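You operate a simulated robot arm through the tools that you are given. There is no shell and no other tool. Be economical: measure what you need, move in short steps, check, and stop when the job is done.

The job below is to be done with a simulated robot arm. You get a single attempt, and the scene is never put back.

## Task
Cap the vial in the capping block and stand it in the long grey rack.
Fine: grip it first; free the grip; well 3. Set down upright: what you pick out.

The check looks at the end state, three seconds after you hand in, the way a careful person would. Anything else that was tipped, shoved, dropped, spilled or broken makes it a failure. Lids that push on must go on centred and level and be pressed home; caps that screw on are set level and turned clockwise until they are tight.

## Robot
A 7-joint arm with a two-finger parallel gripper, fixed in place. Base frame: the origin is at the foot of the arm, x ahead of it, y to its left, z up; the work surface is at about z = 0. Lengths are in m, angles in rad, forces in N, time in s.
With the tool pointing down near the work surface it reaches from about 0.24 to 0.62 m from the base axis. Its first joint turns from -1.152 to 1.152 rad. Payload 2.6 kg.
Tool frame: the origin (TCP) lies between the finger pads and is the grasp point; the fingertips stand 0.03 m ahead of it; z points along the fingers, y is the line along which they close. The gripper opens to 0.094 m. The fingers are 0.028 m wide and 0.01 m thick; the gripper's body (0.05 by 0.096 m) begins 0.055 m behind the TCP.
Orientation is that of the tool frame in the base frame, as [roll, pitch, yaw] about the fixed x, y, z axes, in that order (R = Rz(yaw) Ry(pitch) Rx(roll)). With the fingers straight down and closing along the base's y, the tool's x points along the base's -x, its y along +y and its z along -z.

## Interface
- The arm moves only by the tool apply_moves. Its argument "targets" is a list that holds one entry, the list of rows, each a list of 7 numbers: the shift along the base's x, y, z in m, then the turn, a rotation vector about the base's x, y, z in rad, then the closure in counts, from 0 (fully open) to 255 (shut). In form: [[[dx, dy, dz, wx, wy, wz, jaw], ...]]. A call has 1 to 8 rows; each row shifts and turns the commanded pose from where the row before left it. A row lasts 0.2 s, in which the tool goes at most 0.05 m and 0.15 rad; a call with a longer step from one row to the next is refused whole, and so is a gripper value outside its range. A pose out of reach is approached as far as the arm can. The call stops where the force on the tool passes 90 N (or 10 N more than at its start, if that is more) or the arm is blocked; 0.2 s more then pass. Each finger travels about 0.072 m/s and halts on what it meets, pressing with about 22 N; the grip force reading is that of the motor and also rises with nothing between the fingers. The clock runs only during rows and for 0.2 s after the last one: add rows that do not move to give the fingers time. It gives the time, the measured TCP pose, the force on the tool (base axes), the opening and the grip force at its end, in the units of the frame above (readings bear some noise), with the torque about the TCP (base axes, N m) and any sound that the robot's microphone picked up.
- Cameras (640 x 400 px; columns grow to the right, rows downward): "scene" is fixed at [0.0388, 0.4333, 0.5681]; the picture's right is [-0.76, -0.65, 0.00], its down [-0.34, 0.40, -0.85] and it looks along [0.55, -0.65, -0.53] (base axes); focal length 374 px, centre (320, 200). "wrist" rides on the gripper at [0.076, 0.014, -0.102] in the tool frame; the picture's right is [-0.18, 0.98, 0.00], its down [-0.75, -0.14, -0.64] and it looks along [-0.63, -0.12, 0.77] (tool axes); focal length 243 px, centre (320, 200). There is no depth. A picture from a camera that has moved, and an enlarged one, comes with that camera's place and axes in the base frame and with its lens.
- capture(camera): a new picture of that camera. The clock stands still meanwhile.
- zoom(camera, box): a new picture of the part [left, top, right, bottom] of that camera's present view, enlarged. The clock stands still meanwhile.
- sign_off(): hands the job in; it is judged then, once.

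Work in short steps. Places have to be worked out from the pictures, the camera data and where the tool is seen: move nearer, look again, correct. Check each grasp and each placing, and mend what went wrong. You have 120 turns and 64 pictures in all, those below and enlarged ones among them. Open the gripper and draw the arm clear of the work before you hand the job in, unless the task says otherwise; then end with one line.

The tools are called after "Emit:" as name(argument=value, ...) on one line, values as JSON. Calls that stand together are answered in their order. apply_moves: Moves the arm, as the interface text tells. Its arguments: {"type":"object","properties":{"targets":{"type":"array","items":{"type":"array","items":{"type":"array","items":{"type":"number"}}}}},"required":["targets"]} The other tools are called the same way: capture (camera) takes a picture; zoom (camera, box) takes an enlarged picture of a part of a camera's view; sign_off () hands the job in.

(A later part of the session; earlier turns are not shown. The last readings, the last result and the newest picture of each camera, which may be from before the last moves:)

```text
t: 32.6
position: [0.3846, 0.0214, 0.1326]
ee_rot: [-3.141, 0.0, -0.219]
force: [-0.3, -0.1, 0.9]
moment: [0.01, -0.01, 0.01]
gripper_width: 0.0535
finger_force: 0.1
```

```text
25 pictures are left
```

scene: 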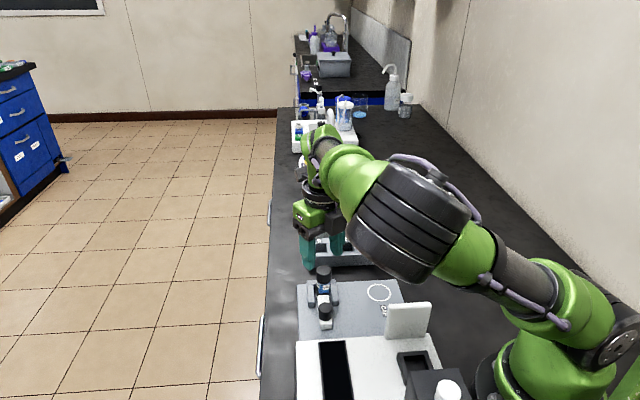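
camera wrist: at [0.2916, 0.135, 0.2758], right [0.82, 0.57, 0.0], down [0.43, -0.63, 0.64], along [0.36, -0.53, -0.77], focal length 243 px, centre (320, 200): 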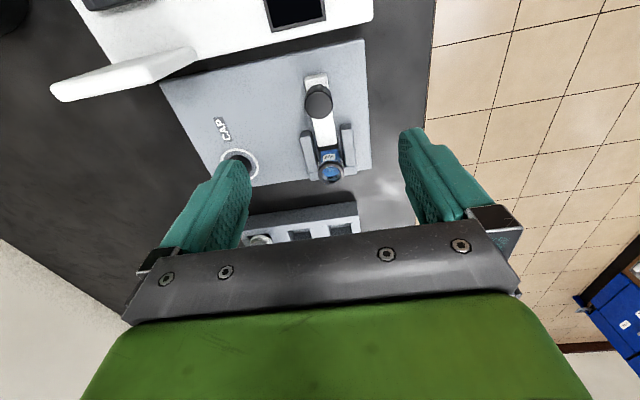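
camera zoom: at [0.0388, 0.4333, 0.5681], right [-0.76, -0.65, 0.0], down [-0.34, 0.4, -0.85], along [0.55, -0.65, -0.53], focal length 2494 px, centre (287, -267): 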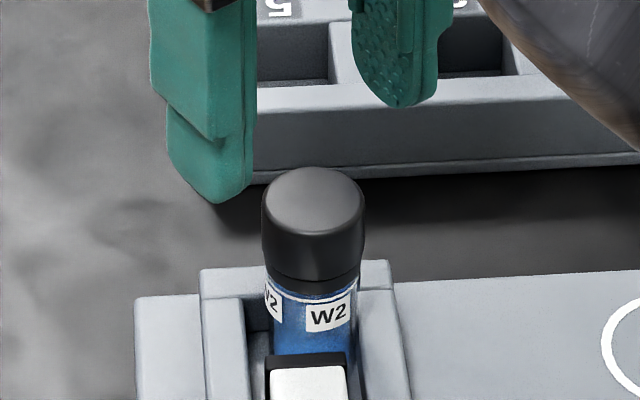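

A "snap" was heard at release. I rewind further, then inspect the cap and surroundings closely.

Emit:
apply_moves(targets=[[[0, 0, 0, 0, 0, 0.14, 110], [0, 0, 0, 0, 0, 0.14, 110], [0, 0, 0, 0, 0, 0.14, 110], [0, 0, 0, 0, 0, 0.14, 110], [0, 0, 0, 0, 0, 0.14, 110], [0, 0, 0, 0, 0, 0.14, 110], [0, 0, 0, 0, 0, 0.14, 110], [0, 0, 0, 0, 0, 0.14, 110]]])

Emit:
apply_moves(targets=[[[0, 0, 0, 0, 0, 0.14, 110], [0, 0, 0, 0, 0, 0.14, 110], [0, 0, 0, 0, 0, 0.14, 110], [0, 0, 0, 0, 0, 0.14, 110], [0, 0, 0, 0, 0, 0.14, 110], [0, 0, 0, 0, 0, 0.14, 110], [0, 0, 0, 0, 0, 0.14, 110], [0, 0, 0, 0, 0, 0.14, 110]]])

Emit:
zoom(camera="scene", box=[308, 255, 340, 295])

Emit:
capture(camera="scene")

```text
t: 34.4
position: [0.3858, 0.0205, 0.1335]
ee_rot: [-3.141, -0.001, 0.9]
force: [0.0, 0.4, -0.9]
moment: [-0.01, -0.03, -0.02]
gripper_width: 0.0535
finger_force: 0.1
```

```text
t: 36.2
position: [0.3849, 0.0204, 0.1317]
ee_rot: [-3.141, 0.0, 2.018]
force: [-0.2, -0.2, 0.0]
moment: [0.02, 0.02, -0.03]
gripper_width: 0.0535
finger_force: 0.1
```

```text
10.00 times, centred on (324, 275) of scene
camera zoom: at [0.0388, 0.4333, 0.5681], right [-0.76, -0.65, 0.0], down [-0.34, 0.4, -0.85], along [0.55, -0.65, -0.53], focal length 3741 px, centre (280, -550)
```

zoom: 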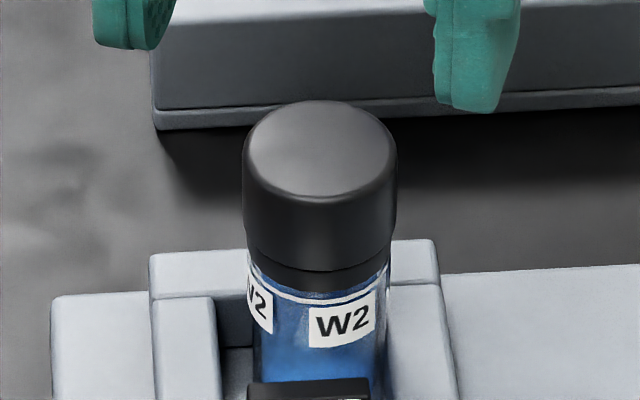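

```text
23 pictures are left
```

scene: 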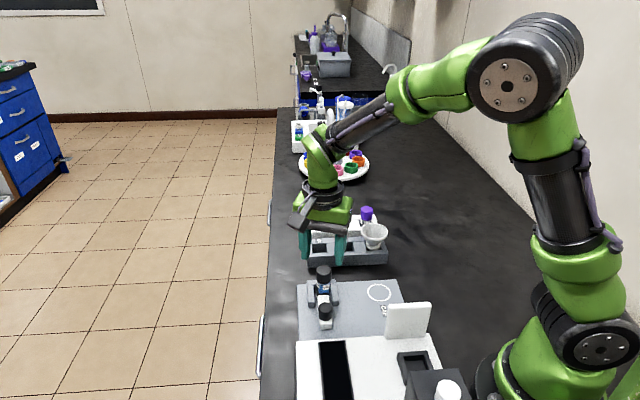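

Surroundings intact. Check cap level/centring from the wrist side.

Emit:
zoom(camera="wrist", box=[280, 80, 360, 160])

```text
5.00 times, centred on (320, 120) of wrist
camera zoom: at [0.3626, 0.0964, 0.2339], right [0.97, 0.26, 0.0], down [0.2, -0.74, 0.64], along [0.17, -0.62, -0.77], focal length 1213 px, centre (320, 600)
```

zoom: 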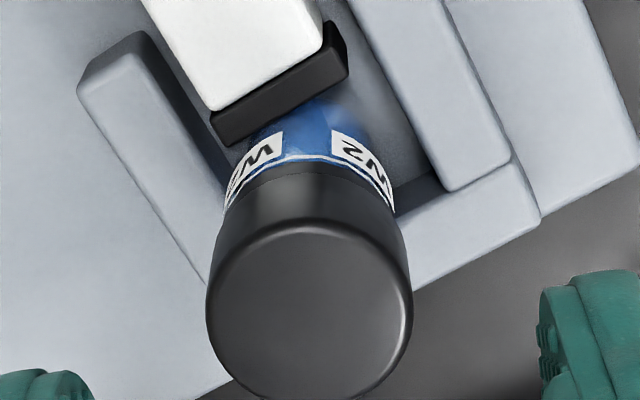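

Cap looks level and centred. To make sure it is home, I close the fingers and press straight down on its top, watching force.

Emit:
apply_moves(targets=[[[0, 0, 0, 0, 0, 0, 255], [0, 0, 0, 0, 0, 0, 255], [0, 0, 0, 0, 0, 0, 255], [0, 0, -0.015, 0, 0, 0, 255], [0, 0, -0.007, 0, 0, 0, 255], [0, 0, -0.002, 0, 0, 0, 255], [0, 0, 0, 0, 0, 0, 255]]])

```text
t: 37.8
position: [0.3837, 0.0211, 0.1076]
ee_rot: [3.141, -0.001, 2.017]
force: [-0.2, -0.2, -0.2]
moment: [-0.02, 0.0, 0.0]
gripper_width: 0.0
finger_force: 22.0
```

Emit:
apply_moves(targets=[[[0, 0, -0.002, 0, 0, 0, 255], [0, 0, -0.002, 0, 0, 0, 255], [0, 0, -0.002, 0, 0, 0, 255], [0, 0, 0, 0, 0, 0, 255]]])

```text
t: 38.8
position: [0.3872, 0.0224, 0.1063]
ee_rot: [3.129, 0.001, 2.017]
force: [-6.0, 2.8, 58.7]
moment: [0.27, 0.24, -0.07]
gripper_width: 0.0
finger_force: 22.3
```

Firm at 59 N with no travel. One more millimetre or so for ~75–80 N.

Emit:
apply_moves(targets=[[[-0.0015, -0.001, -0.0015, 0, 0, 0, 255], [0, 0, 0, 0, 0, 0, 255]]])

```text
t: 39.4
position: [0.387, 0.0222, 0.1053]
ee_rot: [3.124, 0.001, 2.017]
force: [-12.1, 9.4, 74.8]
moment: [0.42, 0.44, -0.1]
gripper_width: 0.0
finger_force: 21.7
```

No travel, no snap: it is seated. Now re-grip the cap and turn clockwise again to check tightness.

Emit:
apply_moves(targets=[[[0, 0, 0.006, 0, 0, 0, 255], [0.0005, 0, 0.02, 0, 0, 0, 110], [0, 0, 0, 0, 0, 0, 110], [0, 0, 0, 0, 0, 0, 110], [0, 0, 0, 0, 0, 0.14, 110], [0, 0, 0, 0, 0, 0.14, 110], [0, 0, 0, 0, 0, 0.14, 110], [0, 0, 0, 0, 0, 0.14, 110]]])

Emit:
zoom(camera="wrist", box=[280, 80, 360, 160])

```text
t: 41.2
position: [0.3831, 0.021, 0.1266]
ee_rot: [3.14, 0.001, 2.581]
force: [-0.1, 0.4, 0.3]
moment: [0.0, -0.04, 0.0]
gripper_width: 0.0532
finger_force: 0.1
```

```text
5.00 times, centred on (320, 120) of wrist
camera zoom: at [0.325, 0.0733, 0.2282], right [0.68, 0.73, 0.0], down [0.56, -0.52, 0.64], along [0.47, -0.44, -0.77], focal length 1213 px, centre (320, 600)
```

zoom: 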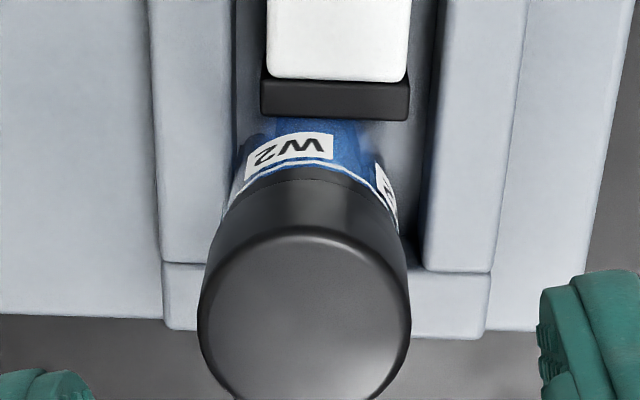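

Cap is ~1.5 mm off the tool plane; I correct, lower and re-grip.

Emit:
apply_moves(targets=[[[-0.001, -0.001, -0.015, 0, 0, 0, 110], [0, 0, -0.015, 0, 0, 0, 110], [0, 0, -0.006, 0, 0, 0, 110], [0, 0, 0, 0, 0, 0, 255], [0, 0, 0, 0, 0, 0, 255], [0, 0, 0, 0, 0, 0, 255]]])

Emit:
apply_moves(targets=[[[0, 0, -0.001, 0, 0, -0.14, 255], [0, 0, 0, 0, 0, -0.14, 255], [0, 0, 0, 0, 0, -0.14, 255], [0, 0, 0, 0, 0, -0.14, 255]]])

Emit:
zoom(camera="scene", box=[295, 240, 355, 300])

```text
t: 42.6
position: [0.3826, 0.0199, 0.0899]
ee_rot: [-3.141, 0.0, 2.575]
force: [0.3, -0.9, 0.3]
moment: [-0.02, 0.01, -0.02]
gripper_width: 0.0287
finger_force: 21.7
heard: snap
```

```text
t: 43.6
position: [0.3822, 0.0188, 0.0899]
ee_rot: [3.141, 0.001, 2.014]
force: [0.5, 1.2, 4.1]
moment: [0.05, -0.02, -0.02]
gripper_width: 0.0286
finger_force: 21.9
```

```text
6.67 times, centred on (325, 270) of scene
camera zoom: at [0.0388, 0.4333, 0.5681], right [-0.76, -0.65, 0.0], down [-0.34, 0.4, -0.85], along [0.55, -0.65, -0.53], focal length 2494 px, centre (287, -267)
```

zoom: 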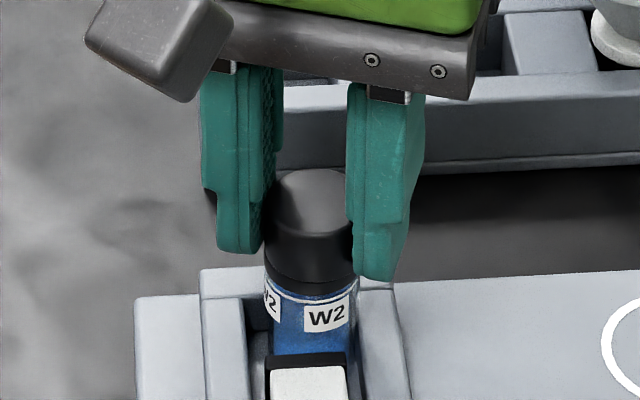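

A snap again when gripping; the cap now turns without torque or vial rotation, so it behaves like a push-on lid. I press down through the grip, without turning, and listen.

Emit:
apply_moves(targets=[[[0, 0, -0.0015, 0, 0, 0, 255], [0, 0, -0.0015, 0, 0, 0, 255], [0, 0, -0.001, 0, 0, 0, 255], [0, 0, 0, 0, 0, 0, 255]]])

```text
t: 44.6
position: [0.3821, 0.0189, 0.0857]
ee_rot: [3.137, 0.002, 2.017]
force: [-1.2, 0.6, 30.6]
moment: [-0.05, 0.0, -0.04]
gripper_width: 0.0288
finger_force: 22.6
```

Emit:
zoom(camera="scene", box=[308, 255, 340, 295])

```text
10.00 times, centred on (324, 275) of scene
camera zoom: at [0.0387, 0.4333, 0.5681], right [-0.76, -0.65, 0.0], down [-0.34, 0.4, -0.85], along [0.55, -0.65, -0.53], focal length 3741 px, centre (280, -550)
```

zoom: 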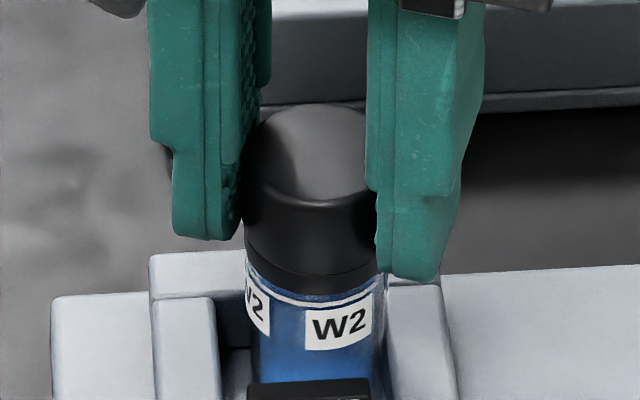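

Cap sits at the same height. I turn clockwise again under this pressure, following label and torque.

Emit:
apply_moves(targets=[[[0, 0, 0, 0, 0, -0.14, 255], [0, 0, 0, 0, 0, -0.14, 255], [0, 0, 0, 0, 0, -0.14, 255], [0, 0, 0, 0, 0, -0.14, 255]]])

Emit:
apply_moves(targets=[[[0, 0, 0, 0, 0, -0.14, 255], [0, 0, 0, 0, 0, -0.14, 255], [0, 0, 0, 0, 0, -0.14, 255], [0, 0, 0, 0, 0, -0.14, 255]]])

Emit:
apply_moves(targets=[[[0, 0, 0, 0, 0, -0.14, 255], [0, 0, 0, 0, 0, -0.14, 255], [0, 0, 0, 0, 0, -0.14, 255], [0, 0, 0, 0, 0, -0.14, 255]]])

Emit:
zoom(camera="scene", box=[308, 255, 340, 295])

```text
t: 45.6
position: [0.3813, 0.0192, 0.0855]
ee_rot: [-3.14, 0.002, 1.451]
force: [3.1, 0.4, 13.2]
moment: [0.0, -0.1, -0.01]
gripper_width: 0.0284
finger_force: 21.8
```

```text
t: 46.6
position: [0.3823, 0.0207, 0.0853]
ee_rot: [-3.141, 0.0, 0.892]
force: [4.0, 0.2, 8.8]
moment: [0.04, -0.12, 0.04]
gripper_width: 0.0283
finger_force: 22.6
```

```text
t: 47.6
position: [0.3816, 0.0193, 0.0874]
ee_rot: [-3.141, 0.001, 0.335]
force: [3.5, -0.7, 4.3]
moment: [-0.02, -0.12, 0.05]
gripper_width: 0.0278
finger_force: 22.4
```

```text
10.00 times, centred on (324, 275) of scene
camera zoom: at [0.0388, 0.4333, 0.5681], right [-0.76, -0.65, 0.0], down [-0.34, 0.4, -0.85], along [0.55, -0.65, -0.53], focal length 3741 px, centre (280, -550)
```

zoom: 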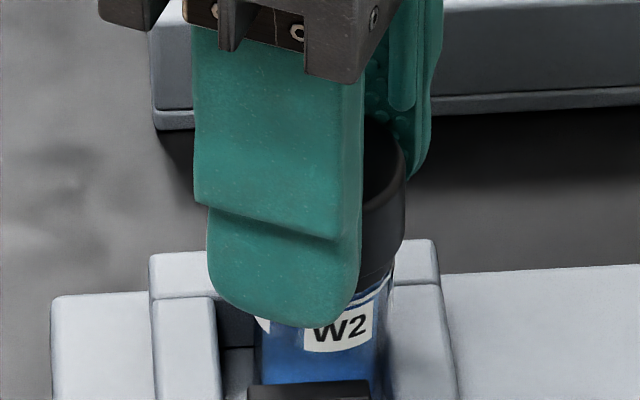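

The cap turns with little torque and is at collar height. A gentle upward tug will show whether it is actually retained.

Emit:
apply_moves(targets=[[[0, 0, 0.001, 0, 0, 0, 255], [0, 0, 0.001, 0, 0, 0, 255], [0, 0, 0, 0, 0, 0, 255]]])

```text
t: 48.4
position: [0.3818, 0.0192, 0.0874]
ee_rot: [3.141, 0.001, 0.337]
force: [-0.1, -0.8, -0.1]
moment: [0.0, -0.05, -0.01]
gripper_width: 0.028
finger_force: 22.0
```

Emit:
apply_moves(targets=[[[0, 0, 0.001, 0, 0, 0, 255], [0, 0, 0.001, 0, 0, 0, 255], [0, 0, 0, 0, 0, 0, 255]]])

Emit:
zoom(camera="scene", box=[308, 255, 340, 295])

```text
t: 49.2
position: [0.3819, 0.02, 0.0898]
ee_rot: [3.141, 0.0, 0.337]
force: [1.1, -0.6, 0.3]
moment: [-0.01, -0.02, -0.03]
gripper_width: 0.0281
finger_force: 22.0
```

```text
10.00 times, centred on (324, 275) of scene
camera zoom: at [0.0388, 0.4333, 0.5681], right [-0.76, -0.65, 0.0], down [-0.34, 0.4, -0.85], along [0.55, -0.65, -0.53], focal length 3741 px, centre (280, -550)
```

zoom: 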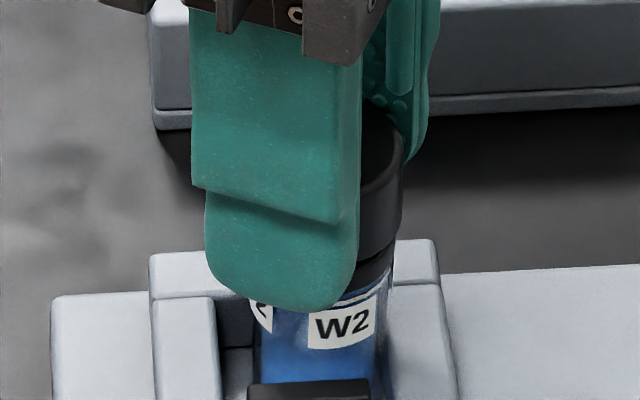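

The cap lifts freely, so it isn't retained now. I push it back down in the grip, let go (listening), then press on its top.

Emit:
apply_moves(targets=[[[0, 0, -0.002, 0, 0, 0, 255], [0, 0, -0.002, 0, 0, 0, 255], [0, 0, -0.001, 0, 0, 0, 255], [0, 0, 0, 0, 0, 0, 255]]])

Emit:
apply_moves(targets=[[[0, 0, -0.001, 0, 0, 0, 255], [0, 0, -0.0015, 0, 0, 0, 255], [0, 0, 0, 0, 0, 0, 255]]])

```text
t: 50.2
position: [0.3827, 0.0196, 0.0843]
ee_rot: [3.139, -0.002, 0.336]
force: [4.6, -1.6, 11.6]
moment: [-0.05, -0.16, 0.03]
gripper_width: 0.0282
finger_force: 22.3
```

```text
t: 51.0
position: [0.3825, 0.0188, 0.0822]
ee_rot: [3.139, -0.001, 0.336]
force: [5.1, -2.1, 22.8]
moment: [-0.07, -0.17, 0.02]
gripper_width: 0.0281
finger_force: 21.8
```

Fingers slide on the cap at ~23 N. Release, rise and look.

Emit:
apply_moves(targets=[[[0, 0, 0, 0, 0, 0, 110], [0, 0, 0, 0, 0, 0, 110], [0, 0, 0, 0, 0, 0, 110]]])

Emit:
apply_moves(targets=[[[0, 0, 0.025, 0, 0, 0, 110], [0, 0, 0.02, 0, 0, 0, 110], [0, 0, 0, 0, 0, 0.14, 110], [0, 0, 0, 0, 0, 0.14, 110], [0, 0, 0, 0, 0, 0.14, 110], [0, 0, 0, 0, 0, 0.14, 110], [0, 0, 0, 0, 0, 0.14, 255], [0, 0, 0, 0, 0, 0.14, 255]]])

Emit:
zoom(camera="scene", box=[308, 255, 340, 295])

```text
t: 51.8
position: [0.3811, 0.0208, 0.0831]
ee_rot: [-3.141, 0.0, 0.336]
force: [0.3, -0.6, -0.6]
moment: [-0.01, -0.05, 0.0]
gripper_width: 0.0536
finger_force: 0.0
heard: snap
```

```text
t: 53.6
position: [0.3817, 0.0191, 0.1267]
ee_rot: [-3.141, 0.0, 1.178]
force: [-0.3, -0.4, 0.2]
moment: [0.01, 0.0, -0.02]
gripper_width: 0.0002
finger_force: 21.5
```

```text
10.00 times, centred on (324, 275) of scene
camera zoom: at [0.0388, 0.4333, 0.5681], right [-0.76, -0.65, 0.0], down [-0.34, 0.4, -0.85], along [0.55, -0.65, -0.53], focal length 3741 px, centre (280, -550)
```

zoom: 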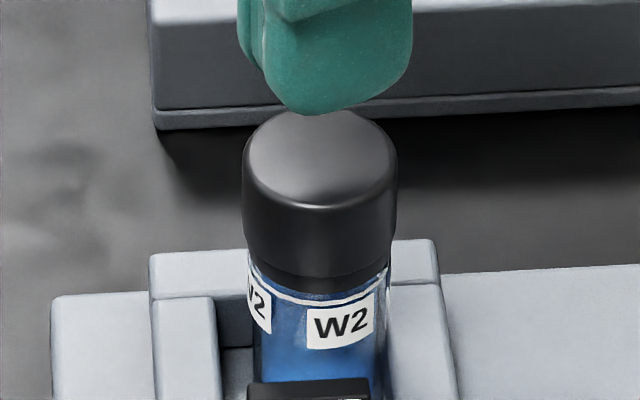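

The cap now sits ~2 mm lower on the vial than before. Press on its top with closed fingers and compare the height.

Emit:
apply_moves(targets=[[[0.001, 0.001, -0.01, 0, 0, 0, 255], [0, 0, -0.008, 0, 0, 0, 255], [0, 0, -0.003, 0, 0, 0, 255], [0, 0, -0.002, 0, 0, 0, 255], [0, 0, 0, 0, 0, 0, 255]]])

Emit:
apply_moves(targets=[[[0, 0, -0.002, 0, 0, 0, 255], [0, 0, -0.001, 0, 0, 0, 255], [0, 0, 0, 0, 0, 0, 255]]])

```text
t: 54.8
position: [0.3848, 0.0214, 0.1058]
ee_rot: [3.137, -0.005, 1.177]
force: [-9.3, 1.0, 45.0]
moment: [-0.24, 0.39, -0.03]
gripper_width: 0.0
finger_force: 22.2
```

```text
t: 55.6
position: [0.3861, 0.0211, 0.1055]
ee_rot: [3.132, -0.01, 1.176]
force: [-17.4, 0.3, 76.4]
moment: [-0.5, 0.75, -0.12]
gripper_width: 0.0
finger_force: 21.7
```

Still firm at the same top height. Rise and view from both cameras.

Emit:
apply_moves(targets=[[[-0.002, -0.001, 0.005, 0, 0, 0, 255], [0, 0, 0.03, 0, 0, 0, 255], [0, 0, 0.04, 0, 0, 0.14, 110], [0, 0, 0.03, 0, 0, 0.14, 110], [0, 0, 0, 0, 0, 0.14, 110], [0, 0, 0, 0, 0, 0.14, 110], [0, 0, 0, 0, 0, 0.14, 110], [0, 0, 0, 0, 0, 0.14, 110]]])

Emit:
zoom(camera="scene", box=[308, 255, 340, 295])

```text
t: 57.4
position: [0.3818, 0.0193, 0.2053]
ee_rot: [-3.141, -0.002, 2.02]
force: [-0.1, -0.5, -0.2]
moment: [0.0, 0.01, 0.02]
gripper_width: 0.0535
finger_force: 0.0
```

```text
10.00 times, centred on (324, 275) of scene
camera zoom: at [0.0388, 0.4333, 0.5681], right [-0.76, -0.65, 0.0], down [-0.34, 0.4, -0.85], along [0.55, -0.65, -0.53], focal length 3741 px, centre (280, -550)
```

zoom: 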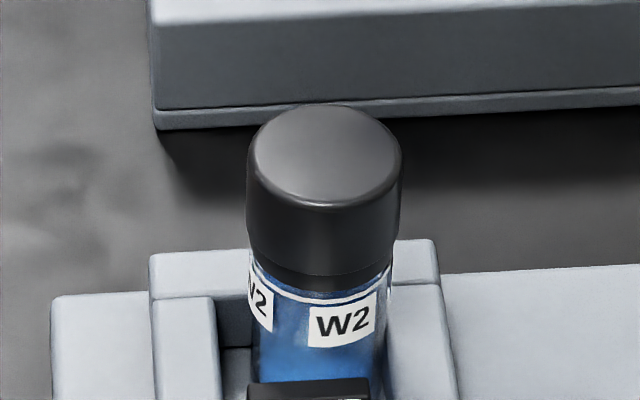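

The cap has tipped slightly from my off-centre press (tool drifts +x under load). I'll press again, this time compensating so the TCP stays over the cap centre (0.382, 0.0193).

Emit:
apply_moves(targets=[[[0, 0, -0.04, 0, 0, 0, 255], [0, 0, -0.04, 0, 0, 0, 255], [0, 0, -0.014, 0, 0, 0, 255], [0, 0, -0.003, 0, 0, 0, 255], [0, 0, -0.001, 0, 0, 0, 255], [0, 0, 0, 0, 0, 0, 255]]])

```text
t: 58.8
position: [0.381, 0.0195, 0.1067]
ee_rot: [3.14, 0.001, 2.019]
force: [1.1, 0.7, 2.5]
moment: [0.04, -0.04, -0.03]
gripper_width: 0.0002
finger_force: 22.1
```

Emit:
apply_moves(targets=[[[-0.0007, 0, -0.001, 0, 0, 0, 255], [-0.0007, 0, -0.001, 0, 0, 0, 255], [0, 0, 0, 0, 0, 0, 255]]])

```text
t: 59.6
position: [0.3796, 0.0192, 0.1067]
ee_rot: [3.138, 0.001, 2.017]
force: [4.2, -0.3, 19.2]
moment: [-0.02, -0.2, -0.01]
gripper_width: 0.0002
finger_force: 22.0
```

Emit:
apply_moves(targets=[[[0.0018, 0, 0, 0, 0, 0, 255], [0, 0, -0.001, 0, 0, 0, 255], [0, 0, 0, 0, 0, 0, 255]]])

```text
t: 60.4
position: [0.3822, 0.0202, 0.1059]
ee_rot: [3.139, 0.0, 2.018]
force: [0.6, 2.1, 30.7]
moment: [0.03, -0.01, 0.04]
gripper_width: 0.0001
finger_force: 21.7
```

Now perfectly centred (moments ≈0) at 31 N. Ramp up.

Emit:
apply_moves(targets=[[[0, 0, -0.001, 0, 0, 0, 255], [0, 0, -0.001, 0, 0, 0, 255], [0, 0, 0, 0, 0, 0, 255]]])

Emit:
apply_moves(targets=[[[-0.0003, 0, -0.001, 0, 0, 0, 255], [-0.0003, 0, -0.001, 0, 0, 0, 255], [0, 0, 0, 0, 0, 0, 255]]])

```text
t: 61.2
position: [0.3827, 0.0213, 0.1045]
ee_rot: [3.134, 0.002, 2.016]
force: [-6.2, 4.1, 46.9]
moment: [0.2, 0.24, -0.04]
gripper_width: 0.0
finger_force: 21.7
```

```text
t: 62.0
position: [0.3837, 0.0209, 0.1059]
ee_rot: [3.126, 0.003, 2.016]
force: [-12.4, 6.4, 68.5]
moment: [0.34, 0.53, -0.06]
gripper_width: 0.0002
finger_force: 22.3
```

Stiff to 69 N, no snap — so likely a screw cap whose thread wasn't engaging because my fingertips overlapped the collar. I'll re-grip higher, on the cap only, and turn clockwise with light pressure.

Emit:
apply_moves(targets=[[[0, 0, 0.008, 0, 0, 0, 255], [0, 0, 0.02, 0, 0, 0.14, 110], [0, 0, 0, 0, 0, 0.14, 110], [0, 0, 0, 0, 0, 0.14, 110], [0, 0, 0, 0, 0, 0.14, 110], [0, 0, 0, 0, 0, 0.14, 110], [0, 0, 0, 0, 0, 0.14, 110], [0, 0, 0, 0, 0, 0.14, 110]]])

Emit:
zoom(camera="scene", box=[308, 255, 340, 295])

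```text
t: 63.8
position: [0.381, 0.0197, 0.1285]
ee_rot: [3.142, 0.0, 3.001]
force: [0.7, 0.1, -0.2]
moment: [0.01, 0.0, 0.03]
gripper_width: 0.0535
finger_force: 0.0
```

```text
10.00 times, centred on (324, 275) of scene
camera zoom: at [0.0388, 0.4333, 0.5681], right [-0.76, -0.65, 0.0], down [-0.34, 0.4, -0.85], along [0.55, -0.65, -0.53], focal length 3741 px, centre (280, -550)
```

zoom: 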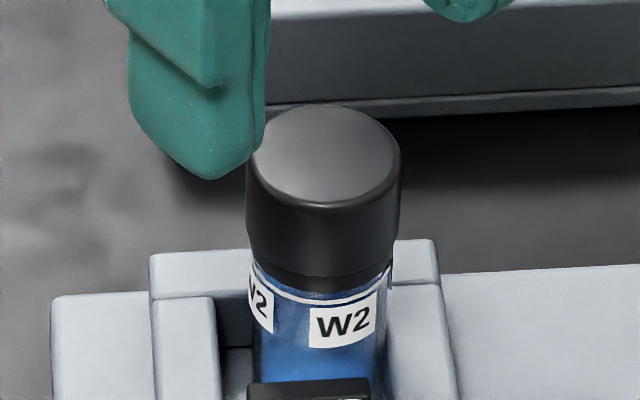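

Emit:
apply_moves(targets=[[[0.0008, 0, -0.015, 0, 0, 0, 110], [0, 0, -0.015, 0, 0, 0, 110], [0, 0, -0.006, 0, 0, 0, 110], [0, 0, 0, 0, 0, 0, 255], [0, 0, 0, 0, 0, 0, 255], [0, 0, 0, 0, 0, 0, 255]]])

Emit:
apply_moves(targets=[[[0, 0, -0.001, 0, 0, 0, 255], [0, 0, -0.001, 0, 0, 0, 255], [0, 0, 0, 0, 0, 0, 255]]])

```text
t: 65.2
position: [0.3819, 0.0201, 0.0932]
ee_rot: [-3.141, 0.0, 2.998]
force: [0.6, -1.5, 0.3]
moment: [-0.05, -0.04, 0.0]
gripper_width: 0.0283
finger_force: 22.4
heard: snap
```

```text
t: 66.0
position: [0.3834, 0.0188, 0.0912]
ee_rot: [3.141, 0.003, 2.996]
force: [-1.5, -2.5, 21.0]
moment: [-0.11, 0.07, 0.01]
gripper_width: 0.0287
finger_force: 22.3
```

Turn clockwise now in steps, reading torque.

Emit:
apply_moves(targets=[[[0, 0, 0, 0, 0, -0.14, 255], [0, 0, 0, 0, 0, -0.14, 255], [0, 0, 0, 0, 0, -0.14, 255], [0, 0, 0, 0, 0, -0.14, 255], [0, 0, 0, 0, 0, -0.14, 255]]])

Emit:
apply_moves(targets=[[[0, 0, 0, 0, 0, -0.14, 255], [0, 0, 0, 0, 0, -0.14, 255], [0, 0, 0, 0, 0, -0.14, 255], [0, 0, 0, 0, 0, -0.14, 255], [0, 0, 0, 0, 0, -0.14, 255]]])

Emit:
apply_moves(targets=[[[0, 0, 0, 0, 0, -0.14, 255], [0, 0, 0, 0, 0, -0.14, 255], [0, 0, 0, 0, 0, -0.14, 255], [0, 0, 0, 0, 0, -0.14, 255], [0, 0, 0, 0, 0, -0.14, 255]]])

Emit:
apply_moves(targets=[[[0, 0, 0, 0, 0, -0.14, 255], [0, 0, 0, 0, 0, -0.14, 255], [0, 0, 0, 0, 0, -0.14, 255], [0, 0, 0, 0, 0, -0.14, 255], [0, 0, 0, 0, 0, -0.14, 255]]])

```text
t: 67.2
position: [0.382, 0.0197, 0.091]
ee_rot: [3.14, -0.001, 2.29]
force: [1.2, -0.5, 26.8]
moment: [-0.04, -0.04, -0.04]
gripper_width: 0.0284
finger_force: 21.8
```

```text
t: 68.4
position: [0.3823, 0.0197, 0.0913]
ee_rot: [-3.141, 0.0, 1.592]
force: [1.9, 0.4, 23.0]
moment: [0.01, -0.09, 0.02]
gripper_width: 0.0286
finger_force: 22.1
```

```text
t: 69.6
position: [0.382, 0.0196, 0.0916]
ee_rot: [-3.141, 0.001, 0.894]
force: [6.7, 0.3, 12.2]
moment: [0.02, -0.28, 0.02]
gripper_width: 0.0286
finger_force: 21.8
```

```text
t: 70.8
position: [0.383, 0.0197, 0.0907]
ee_rot: [-3.141, -0.002, 0.194]
force: [8.0, -0.6, 15.2]
moment: [-0.04, -0.32, 0.04]
gripper_width: 0.0286
finger_force: 22.1
```

No torque after 2.8 rad more. Tug test again, clearer: lift 4 mm and look.

Emit:
apply_moves(targets=[[[0, 0, 0.002, 0, 0, 0, 255], [0, 0, 0.002, 0, 0, 0, 255], [0, 0, 0.002, 0, 0, 0, 255], [0, 0, 0, 0, 0, 0, 255]]])

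Emit:
zoom(camera="scene", box=[304, 255, 344, 305])

```text
t: 71.8
position: [0.3815, 0.0189, 0.098]
ee_rot: [3.141, 0.002, 0.196]
force: [0.7, -1.3, -1.2]
moment: [-0.05, -0.03, 0.0]
gripper_width: 0.0285
finger_force: 21.8
```

```text
8.00 times, centred on (324, 280) of scene
camera zoom: at [0.0388, 0.4333, 0.5681], right [-0.76, -0.65, 0.0], down [-0.34, 0.4, -0.85], along [0.55, -0.65, -0.53], focal length 2993 px, centre (288, -440)
```

zoom: 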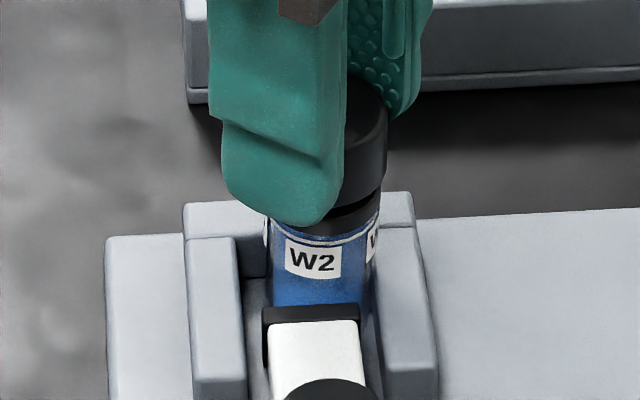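

The cap still lifts freely. I set it back down, level and centred, push ~20 N, release and listen.

Emit:
apply_moves(targets=[[[0, 0, -0.002, 0, 0, 0, 255], [0, 0, -0.002, 0, 0, 0, 255], [0, 0, -0.002, 0, 0, 0, 255], [0, 0, -0.001, 0, 0, 0, 255], [0, 0, 0, 0, 0, 0, 255]]])

Emit:
apply_moves(targets=[[[0, 0, 0, 0, 0, 0.14, 255], [0, 0, 0, 0, 0, 0.14, 255], [0, 0, 0, 0, 0, 0.14, 255], [0, 0, 0, 0, 0, 0.14, 255], [0, 0, 0, 0, 0, 0.14, 255]]])

```text
t: 73.0
position: [0.3829, 0.0188, 0.0912]
ee_rot: [-3.139, -0.002, 0.198]
force: [2.8, -1.2, 9.0]
moment: [-0.03, -0.1, 0.02]
gripper_width: 0.0285
finger_force: 22.2
```

```text
t: 74.2
position: [0.382, 0.0205, 0.0908]
ee_rot: [3.141, -0.003, 0.9]
force: [7.2, 2.0, 16.2]
moment: [0.09, -0.34, -0.06]
gripper_width: 0.0285
finger_force: 21.8
```

The lateral force changes with tool yaw: the cap was gripped ~1.3 mm off the tool axis, so it orbited while turning. True axis ≈(0.3833,0.0195). I release, recentre, rewind and re-grip.

Emit:
apply_moves(targets=[[[0, 0, 0, 0, 0, 0, 110], [0, 0, 0, 0, 0, 0, 110], [0, 0, 0, 0, 0, 0, 110]]])

Emit:
apply_moves(targets=[[[0, 0, 0.02, 0, 0, 0.14, 110], [0, 0, 0, 0, 0, 0.14, 110], [0, 0, 0, 0, 0, 0.14, 110], [0, 0, 0, 0, 0, 0.14, 110], [0, 0, 0, 0, 0, 0.14, 110], [0, 0, 0, 0, 0, 0.14, 110], [0, 0, 0, 0, 0, 0.14, 110], [0, 0, 0, 0, 0, 0.14, 110]]])

Emit:
apply_moves(targets=[[[0, 0, 0, 0, 0, 0.14, 110], [0, 0, 0, 0, 0, 0.14, 110], [0, 0, 0, 0, 0, 0.14, 110], [0, 0, 0, 0, 0, 0.14, 110], [0, 0, 0, 0, 0, 0.14, 110], [0, 0, 0, 0, 0, 0.14, 110], [0, 0, 0, 0, 0, 0, 110]]])

```text
t: 75.0
position: [0.3822, 0.0199, 0.0901]
ee_rot: [-3.141, 0.0, 0.896]
force: [-0.7, 0.4, 0.4]
moment: [-0.01, -0.04, -0.03]
gripper_width: 0.0535
finger_force: 0.2
heard: snap
```

```text
t: 76.8
position: [0.3822, 0.0195, 0.1106]
ee_rot: [3.141, 0.0, 2.019]
force: [-0.7, -1.0, 0.3]
moment: [0.0, 0.0, 0.01]
gripper_width: 0.0534
finger_force: 0.0
```

```text
t: 78.4
position: [0.3804, 0.0185, 0.1115]
ee_rot: [3.141, 0.001, 2.857]
force: [-1.0, 0.4, -0.6]
moment: [0.02, -0.01, 0.0]
gripper_width: 0.0535
finger_force: 0.1
```

Emit:
zoom(camera="scene", box=[308, 255, 340, 295])

Emit:
zoom(camera="wrist", box=[280, 80, 360, 160])

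```text
10.00 times, centred on (324, 275) of scene
camera zoom: at [0.0388, 0.4333, 0.5681], right [-0.76, -0.65, 0.0], down [-0.34, 0.4, -0.85], along [0.55, -0.65, -0.53], focal length 3741 px, centre (280, -550)
```

zoom: 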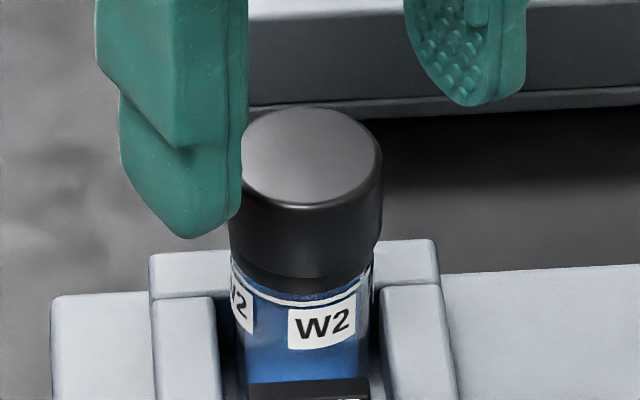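

```text
5.00 times, centred on (320, 120) of wrist
camera zoom: at [0.3109, 0.0543, 0.2119], right [0.45, 0.89, 0.0], down [0.68, -0.35, 0.64], along [0.57, -0.29, -0.77], focal length 1213 px, centre (320, 600)
```

zoom: 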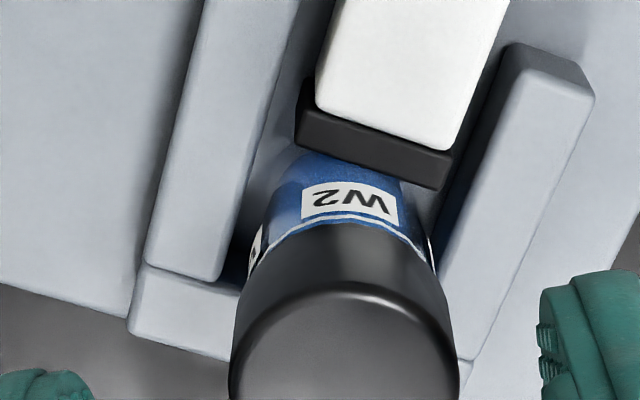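

The vial itself has shifted ~3 mm sideways in the holder (it slips in the weak clamp; the "snaps" are those jolts). I'll re-push the slider harder before turning again: go to the knob with the fingers across the slide.

Emit:
apply_moves(targets=[[[0, 0, 0.04, 0, 0, 0, 0], [-0.012, 0.0135, 0, 0, 0, -0.125, 0], [-0.012, 0.0135, 0, 0, 0, -0.125, 0], [-0.012, 0.0135, 0, 0, 0, -0.125, 0], [-0.012, 0.0135, 0, 0, 0, -0.125, 0], [0, 0, 0, 0, 0, 0, 0]]])

Emit:
zoom(camera="wrist", box=[250, 70, 390, 210])

```text
t: 79.8
position: [0.3334, 0.0718, 0.1506]
ee_rot: [-3.141, 0.0, 2.354]
force: [-0.3, 0.0, -0.4]
moment: [0.0, 0.01, 0.01]
gripper_width: 0.094
finger_force: 0.0
```

```text
2.86 times, centred on (320, 140) of wrist
camera zoom: at [0.2886, 0.1383, 0.2525], right [0.83, 0.56, 0.0], down [0.43, -0.63, 0.64], along [0.36, -0.53, -0.77], focal length 693 px, centre (320, 371)
```

zoom: 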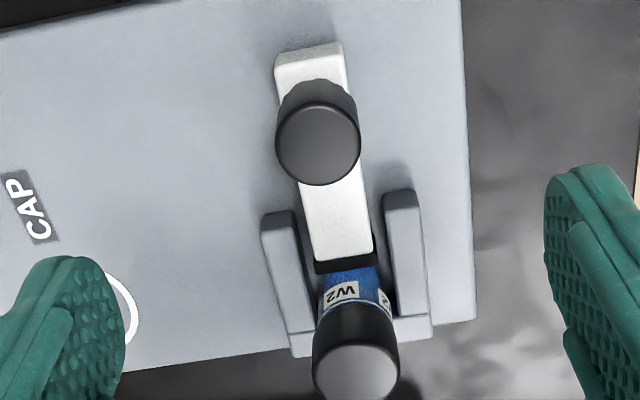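

Knob is right below the tool. Descend, grip it and push harder.

Emit:
apply_moves(targets=[[[0, 0, -0.04, 0, 0, 0, 0], [0, 0, -0.035, 0, 0, 0, 0], [0, 0, -0.013, 0, 0, 0, 0], [0, 0, 0, 0, 0, 0, 255], [0, 0, 0, 0, 0, 0, 255], [0, 0, 0, 0, 0, 0, 255], [0, 0, 0, 0, 0, 0, 255]]])

Emit:
apply_moves(targets=[[[0.0014, -0.0014, 0, 0, 0, 0, 255], [0.0014, -0.0014, 0, 0, 0, 0, 255], [0, 0, 0, 0, 0, 0, 255]]])

```text
t: 81.4
position: [0.334, 0.0725, 0.0598]
ee_rot: [-3.137, -0.002, 2.352]
force: [-16.4, -14.7, 11.2]
moment: [-0.15, 0.12, -0.11]
gripper_width: 0.0251
finger_force: 45.0
```

```text
t: 82.2
position: [0.3346, 0.071, 0.0595]
ee_rot: [-3.136, -0.007, 2.358]
force: [-24.6, 2.5, 2.6]
moment: [0.35, 0.23, -0.01]
gripper_width: 0.0252
finger_force: 45.1
```

Emit:
apply_moves(targets=[[[0.0004, -0.0024, 0, 0, 0, 0, 255], [0.0014, -0.0014, 0, 0, 0, 0, 255], [0.0014, -0.0014, 0, 0, 0, 0, 255], [0, 0, 0, 0, 0, 0, 255]]])

```text
t: 83.2
position: [0.3345, 0.0724, 0.0601]
ee_rot: [-3.136, -0.017, 2.362]
force: [-34.5, 40.3, -5.0]
moment: [0.93, 0.4, 0.15]
gripper_width: 0.0251
finger_force: 45.2
```

Emit:
apply_moves(targets=[[[0.0014, -0.0014, 0, 0, 0, 0, 255], [0.0012, -0.0012, 0, 0, 0, 0, 255], [0, 0, 0, 0, 0, 0, 255]]])

```text
t: 84.0
position: [0.3364, 0.0709, 0.0605]
ee_rot: [-3.133, -0.024, 2.363]
force: [-39.6, 49.8, -4.9]
moment: [1.22, 0.48, 0.16]
gripper_width: 0.025
finger_force: 44.9
```

No click; I let go without relaxing first so the preload stays, then rise.

Emit:
apply_moves(targets=[[[0, 0, 0, 0, 0, 0, 0], [0, 0, 0, 0, 0, 0, 0], [0, 0, 0, 0, 0, 0, 0], [0, 0, 0.03, 0, 0, 0, 0], [0, 0, 0.04, 0, 0, 0, 0], [0, 0, 0.02, 0, 0, 0, 0], [0, 0, 0, 0, 0, 0, 0]]])

```text
t: 85.6
position: [0.3423, 0.0603, 0.1513]
ee_rot: [-3.141, -0.001, 2.354]
force: [0.1, -0.2, -1.1]
moment: [0.01, 0.01, 0.03]
gripper_width: 0.0938
finger_force: 0.1
```

Move over the cap and measure its offset from the tool axis at two yaws.

Emit:
apply_moves(targets=[[[0.0216, -0.0194, 0, 0, 0, 0, 0], [0.0216, -0.0194, 0, 0, 0, 0, 110], [0, 0, -0.015, 0, 0, 0, 110], [0, 0, 0, 0, 0, 0, 110]]])

Emit:
zoom(camera="wrist", box=[280, 80, 360, 160])

Emit:
apply_moves(targets=[[[0, 0, 0, 0, 0, 0.125, 110], [0, 0, 0, 0, 0, 0.125, 110], [0, 0, 0, 0, 0, 0.125, 110], [0, 0, 0, 0, 0, 0.125, 110], [0, 0, 0, 0, 0, 0.125, 110], [0, 0, 0, 0, 0, 0.125, 110], [0, 0, 0, 0, 0, 0, 110]]])

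Emit:
zoom(camera="wrist", box=[280, 80, 360, 160])

```text
t: 86.6
position: [0.385, 0.0225, 0.1378]
ee_rot: [-3.142, -0.002, 2.357]
force: [0.3, 0.1, 0.2]
moment: [-0.05, 0.06, 0.0]
gripper_width: 0.0532
finger_force: 0.1
```

```text
5.00 times, centred on (320, 120) of wrist
camera zoom: at [0.3397, 0.0878, 0.2389], right [0.83, 0.56, 0.0], down [0.43, -0.63, 0.64], along [0.36, -0.53, -0.77], focal length 1213 px, centre (320, 600)
```

zoom: 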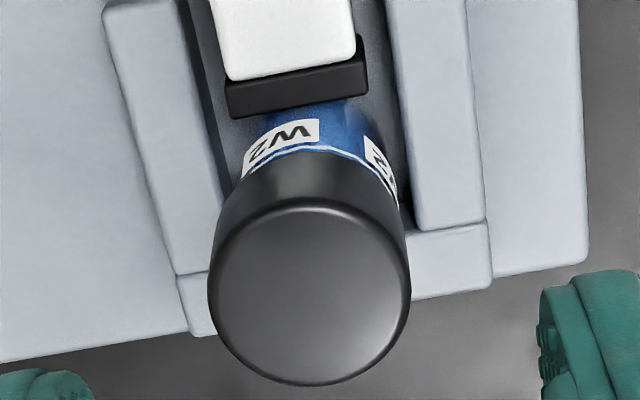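

```text
t: 88.2
position: [0.385, 0.0235, 0.1376]
ee_rot: [3.141, 0.0, 3.11]
force: [0.7, 0.8, -0.2]
moment: [0.01, -0.02, 0.01]
gripper_width: 0.0538
finger_force: 0.1
```

```text
5.00 times, centred on (320, 120) of wrist
camera zoom: at [0.3082, 0.0409, 0.2388], right [0.22, 0.98, 0.0], down [0.75, -0.17, 0.64], along [0.63, -0.14, -0.77], focal length 1213 px, centre (320, 600)
```

zoom: 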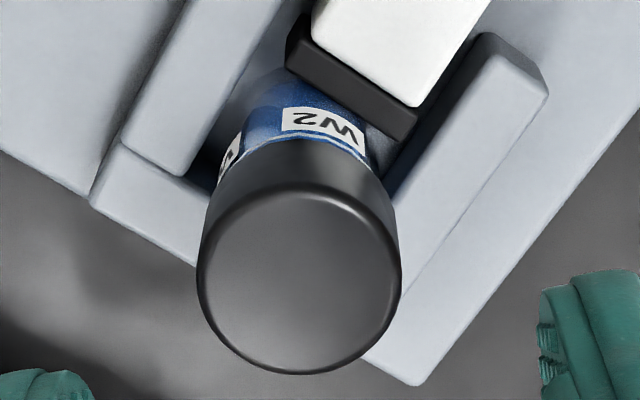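

Cap centre is at TCP +(0.0003, -0.0031). Correct, lower and grip the cap only.

Emit:
apply_moves(targets=[[[0.0003, -0.0031, -0.02, 0, 0, 0, 110], [0, 0, -0.018, 0, 0, 0, 110], [0, 0, -0.007, 0, 0, 0, 110], [0, 0, 0, 0, 0, 0, 110], [0, 0, 0, 0, 0, 0, 160], [0, 0, 0, 0, 0, 0, 255], [0, 0, 0, 0, 0, 0, 255]]])

Emit:
apply_moves(targets=[[[0, 0, -0.001, 0, 0, 0, 255], [0, 0, 0, 0, 0, -0.14, 255], [0, 0, 0, 0, 0, -0.14, 255], [0, 0, 0, 0, 0, -0.14, 255], [0, 0, 0, 0, 0, -0.14, 255]]])

```text
t: 89.8
position: [0.3828, 0.0195, 0.09]
ee_rot: [-3.14, 0.0, 3.105]
force: [0.9, 0.0, -1.2]
moment: [-0.04, -0.02, 0.01]
gripper_width: 0.0286
finger_force: 22.0
```

```text
t: 91.0
position: [0.3857, 0.0216, 0.0909]
ee_rot: [3.139, 0.002, 2.544]
force: [-2.7, 6.8, 18.9]
moment: [0.3, 0.17, 0.09]
gripper_width: 0.0286
finger_force: 21.8
```

No jolt this time and some torque (0.09). Continue turning.

Emit:
apply_moves(targets=[[[0, 0, 0, 0, 0, -0.14, 255], [0, 0, 0, 0, 0, -0.14, 255], [0, 0, 0, 0, 0, -0.14, 255], [0, 0, 0, 0, 0, -0.14, 255]]])

Emit:
apply_moves(targets=[[[0, 0, 0, 0, 0, -0.14, 255], [0, 0, 0, 0, 0, -0.14, 255], [0, 0, 0, 0, 0, -0.14, 255], [0, 0, 0, 0, 0, -0.14, 255]]])

Emit:
apply_moves(targets=[[[0, 0, 0, 0, 0, -0.14, 255], [0, 0, 0, 0, 0, -0.14, 255], [0, 0, 0, 0, 0, -0.14, 255], [0, 0, 0, 0, 0, -0.14, 255]]])

Emit:
apply_moves(targets=[[[0, 0, 0, 0, 0, -0.14, 255], [0, 0, 0, 0, 0, -0.14, 255], [0, 0, 0, 0, 0, -0.14, 255], [0, 0, 0, 0, 0, -0.14, 255]]])

```text
t: 92.0
position: [0.3847, 0.0202, 0.0904]
ee_rot: [-3.14, 0.0, 1.981]
force: [-2.0, 1.2, 7.0]
moment: [0.04, 0.08, 0.04]
gripper_width: 0.0287
finger_force: 22.2
```

```text
t: 93.0
position: [0.3857, 0.0217, 0.0904]
ee_rot: [3.141, 0.002, 1.425]
force: [-2.2, -0.9, 2.3]
moment: [-0.04, 0.11, 0.03]
gripper_width: 0.0281
finger_force: 21.8
```

```text
t: 94.0
position: [0.3855, 0.0215, 0.0908]
ee_rot: [-3.142, 0.002, 0.862]
force: [-0.2, 0.1, -0.9]
moment: [-0.02, -0.03, 0.03]
gripper_width: 0.0285
finger_force: 22.1
heard: snap
```

```text
t: 95.0
position: [0.3868, 0.021, 0.0912]
ee_rot: [3.141, -0.001, 0.306]
force: [-0.4, -0.7, 0.6]
moment: [-0.01, 0.02, 0.0]
gripper_width: 0.0285
finger_force: 21.8
```

The upward force decayed as it turned and a snap came mid-turn. Look now.

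Emit:
zoom(camera="scene", box=[304, 255, 344, 305])

```text
8.00 times, centred on (324, 280) of scene
camera zoom: at [0.0388, 0.4333, 0.5681], right [-0.76, -0.65, 0.0], down [-0.34, 0.4, -0.85], along [0.55, -0.65, -0.53], focal length 2993 px, centre (288, -440)
```

zoom: 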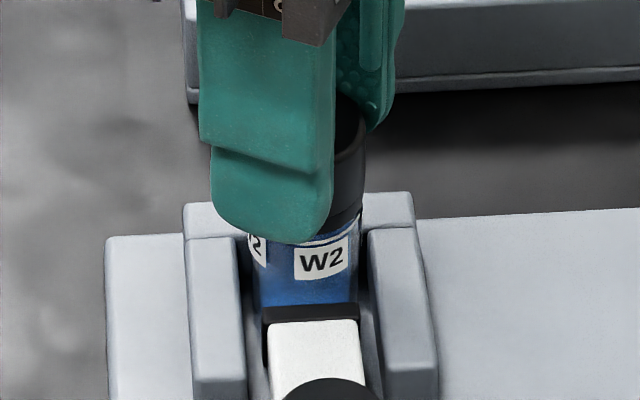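

Tug test: lift 2 mm and read the force.

Emit:
apply_moves(targets=[[[0, 0, 0.001, 0, 0, 0, 255], [0, 0, 0.001, 0, 0, 0, 255]]])

```text
t: 95.6
position: [0.3859, 0.0211, 0.0938]
ee_rot: [3.14, 0.0, 0.308]
force: [-0.4, 0.2, -0.3]
moment: [-0.03, -0.02, 0.02]
gripper_width: 0.0286
finger_force: 21.8
```

Emit:
apply_moves(targets=[[[0, 0, 0.002, 0, 0, 0, 255], [0, 0, 0.002, 0, 0, 0, 255], [0, 0, 0, 0, 0, 0, 255]]])

Emit:
zoom(camera="scene", box=[304, 255, 344, 305])

```text
t: 96.4
position: [0.3858, 0.0204, 0.098]
ee_rot: [3.141, 0.0, 0.307]
force: [0.1, -0.2, -0.5]
moment: [0.03, 0.0, -0.02]
gripper_width: 0.0285
finger_force: 22.6
```

```text
8.00 times, centred on (324, 280) of scene
camera zoom: at [0.0388, 0.4333, 0.5681], right [-0.76, -0.65, 0.0], down [-0.34, 0.4, -0.85], along [0.55, -0.65, -0.53], focal length 2993 px, centre (288, -440)
```

zoom: 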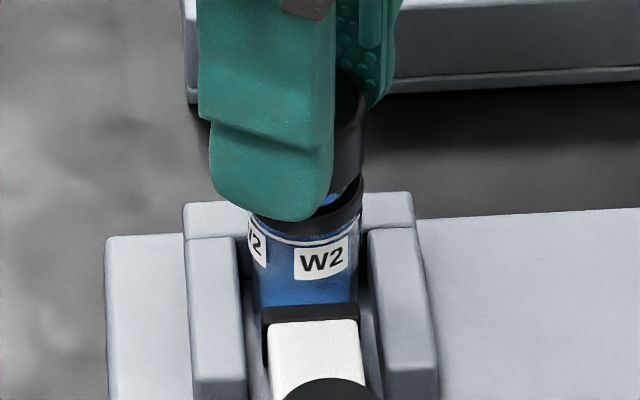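

Pattern is now clear: snaps alternate – "on" at each release, "off" when my grip or twisting forced it sideways (all free tugs were in "off" states). So it's a push-on cap. I press it straight down centred, with no twist, and release.

Emit:
apply_moves(targets=[[[0, 0, -0.002, 0, 0, 0, 255], [0, 0, -0.002, 0, 0, 0, 255], [0, 0, -0.002, 0, 0, 0, 255], [0, 0, 0, 0, 0, 0, 255]]])

Emit:
apply_moves(targets=[[[0, 0, -0.001, 0, 0, 0, 255], [0, 0, -0.001, 0, 0, 0, 255], [0, 0, 0, 0, 0, 0, 255]]])

```text
t: 97.4
position: [0.3871, 0.0207, 0.0905]
ee_rot: [-3.141, 0.001, 0.306]
force: [-0.5, -0.2, -0.4]
moment: [0.0, 0.0, 0.0]
gripper_width: 0.0282
finger_force: 22.5
```

```text
t: 98.2
position: [0.3864, 0.0204, 0.0896]
ee_rot: [3.141, -0.002, 0.307]
force: [-6.3, -2.3, 24.6]
moment: [-0.14, 0.46, -0.03]
gripper_width: 0.0284
finger_force: 21.9
heard: snap
```

Snap under the press: the cap went on. I relax the force to near zero, then open gently.

Emit:
apply_moves(targets=[[[-0.0004, -0.0001, 0.0008, 0, 0, 0, 255], [0, 0, 0.0006, 0, 0, 0, 255], [0, 0, 0, 0, 0, 0, 255]]])

```text
t: 99.0
position: [0.3853, 0.0203, 0.0909]
ee_rot: [3.142, -0.001, 0.31]
force: [7.1, 0.1, 1.5]
moment: [0.0, -0.46, -0.02]
gripper_width: 0.0282
finger_force: 21.9
```

Emit:
apply_moves(targets=[[[0.0002, 0, 0.0005, 0, 0, 0, 255], [0, 0, 0, 0, 0, 0, 255]]])

```text
t: 99.6
position: [0.3855, 0.0212, 0.0907]
ee_rot: [-3.141, 0.002, 0.305]
force: [-0.1, 0.1, -0.7]
moment: [0.01, 0.0, 0.01]
gripper_width: 0.0284
finger_force: 21.7
heard: snap
```

Off again with a slight tug: retention is light while clamped. I press it on again (straight, ~25 N) and this time simply open while pressed.

Emit:
apply_moves(targets=[[[0, 0, -0.001, 0, 0, 0, 255], [0, 0, -0.001, 0, 0, 0, 255], [0, 0, 0, 0, 0, 0, 255]]])

Emit:
apply_moves(targets=[[[0, 0, 0, 0, 0, 0, 180], [0, 0, 0, 0, 0, 0, 110], [0, 0, 0, 0, 0, 0, 110], [0, 0, 0, 0, 0, 0, 110]]])

```text
t: 100.4
position: [0.3864, 0.0205, 0.0893]
ee_rot: [3.141, -0.001, 0.307]
force: [0.5, 1.6, 10.6]
moment: [0.04, -0.01, -0.03]
gripper_width: 0.0281
finger_force: 21.9
```

```text
t: 101.4
position: [0.3851, 0.0206, 0.0891]
ee_rot: [-3.142, 0.001, 0.307]
force: [0.4, 0.0, 0.3]
moment: [0.0, 0.01, -0.01]
gripper_width: 0.0535
finger_force: 0.1
heard: snap
```

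On (snap at release). Now a centred press on top with closed fingers.

Emit:
apply_moves(targets=[[[0, 0, 0.025, 0, 0, 0, 110], [0, 0, 0.01, 0, 0, 0, 255], [0, 0, 0, 0, 0, 0, 255], [0, 0, 0, 0, 0, 0, 255], [0, 0, -0.014, 0, 0, 0, 255], [0, 0, -0.004, 0, 0, 0, 255], [0, 0, 0, 0, 0, 0, 255]]])

Emit:
apply_moves(targets=[[[0, 0, -0.001, 0, 0, 0, 255], [0, 0, -0.001, 0, 0, 0, 255], [0, 0, -0.001, 0, 0, 0, 255], [0, 0, 0, 0, 0, 0, 255]]])

```text
t: 103.0
position: [0.3865, 0.0208, 0.1063]
ee_rot: [3.141, -0.003, 0.307]
force: [-1.1, 1.1, 8.7]
moment: [0.01, 0.05, -0.01]
gripper_width: 0.0
finger_force: 21.5
```

```text
t: 104.0
position: [0.3873, 0.0218, 0.1054]
ee_rot: [-3.142, -0.005, 0.305]
force: [-11.9, -2.6, 51.8]
moment: [-0.2, 0.74, -0.02]
gripper_width: 0.0
finger_force: 22.3
```

Emit:
apply_moves(targets=[[[-0.001, 0, 0, 0, 0, 0, 255], [-0.001, 0, -0.0005, 0, 0, 0, 255], [0, 0, 0, 0, 0, 0, 255]]])

Emit:
apply_moves(targets=[[[0, 0, -0.001, 0, 0, 0, 255], [-0.0005, 0, -0.001, 0, 0, 0, 255], [0, 0, 0, 0, 0, 0, 255]]])

```text
t: 104.8
position: [0.3866, 0.021, 0.1065]
ee_rot: [3.141, -0.008, 0.308]
force: [-8.1, -2.3, 58.4]
moment: [-0.21, 0.54, 0.0]
gripper_width: 0.0002
finger_force: 21.6
```

```text
t: 105.6
position: [0.3866, 0.0205, 0.1053]
ee_rot: [-3.141, -0.015, 0.308]
force: [-8.4, -3.6, 70.2]
moment: [-0.19, 0.63, 0.04]
gripper_width: 0.0
finger_force: 21.6
```

Pressed home at 70 N, no change. Rise, wind back and go to the knob to free the clamp.

Emit:
apply_moves(targets=[[[0, 0, 0.01, 0, 0, 0, 255], [0, 0, 0.04, 0, 0, 0.1, 0], [0, 0, 0, 0, 0, 0.14, 0], [0, 0, 0, 0, 0, 0.14, 0], [0, 0, 0, 0, 0, 0.14, 0], [0, 0, 0, 0, 0, 0.14, 0], [0, 0, 0, 0, 0, 0.14, 0], [0, 0, 0, 0, 0, 0.14, 0]]])

Emit:
apply_moves(targets=[[[-0.008, 0.0085, 0, 0, 0, 0.14, 0], [-0.008, 0.0085, 0, 0, 0, 0.14, 0], [-0.008, 0.0085, 0, 0, 0, 0.14, 0], [-0.008, 0.0085, 0, 0, 0, 0.14, 0], [-0.008, 0.0085, 0, 0, 0, 0.14, 0], [-0.008, 0.0085, 0, 0, 0, 0.14, 0], [0, 0, 0, 0, 0, 0.14, 0], [0, 0, 0, 0, 0, 0.14, 0]]])

```text
t: 107.4
position: [0.382, 0.0209, 0.1503]
ee_rot: [-3.14, -0.001, 1.251]
force: [0.0, -0.1, -1.1]
moment: [0.01, 0.03, 0.01]
gripper_width: 0.0941
finger_force: 0.0
```

```text
t: 109.2
position: [0.3358, 0.0726, 0.1505]
ee_rot: [-3.14, -0.001, 2.37]
force: [0.1, -0.2, 0.0]
moment: [-0.01, 0.01, 0.0]
gripper_width: 0.094
finger_force: 0.1
```

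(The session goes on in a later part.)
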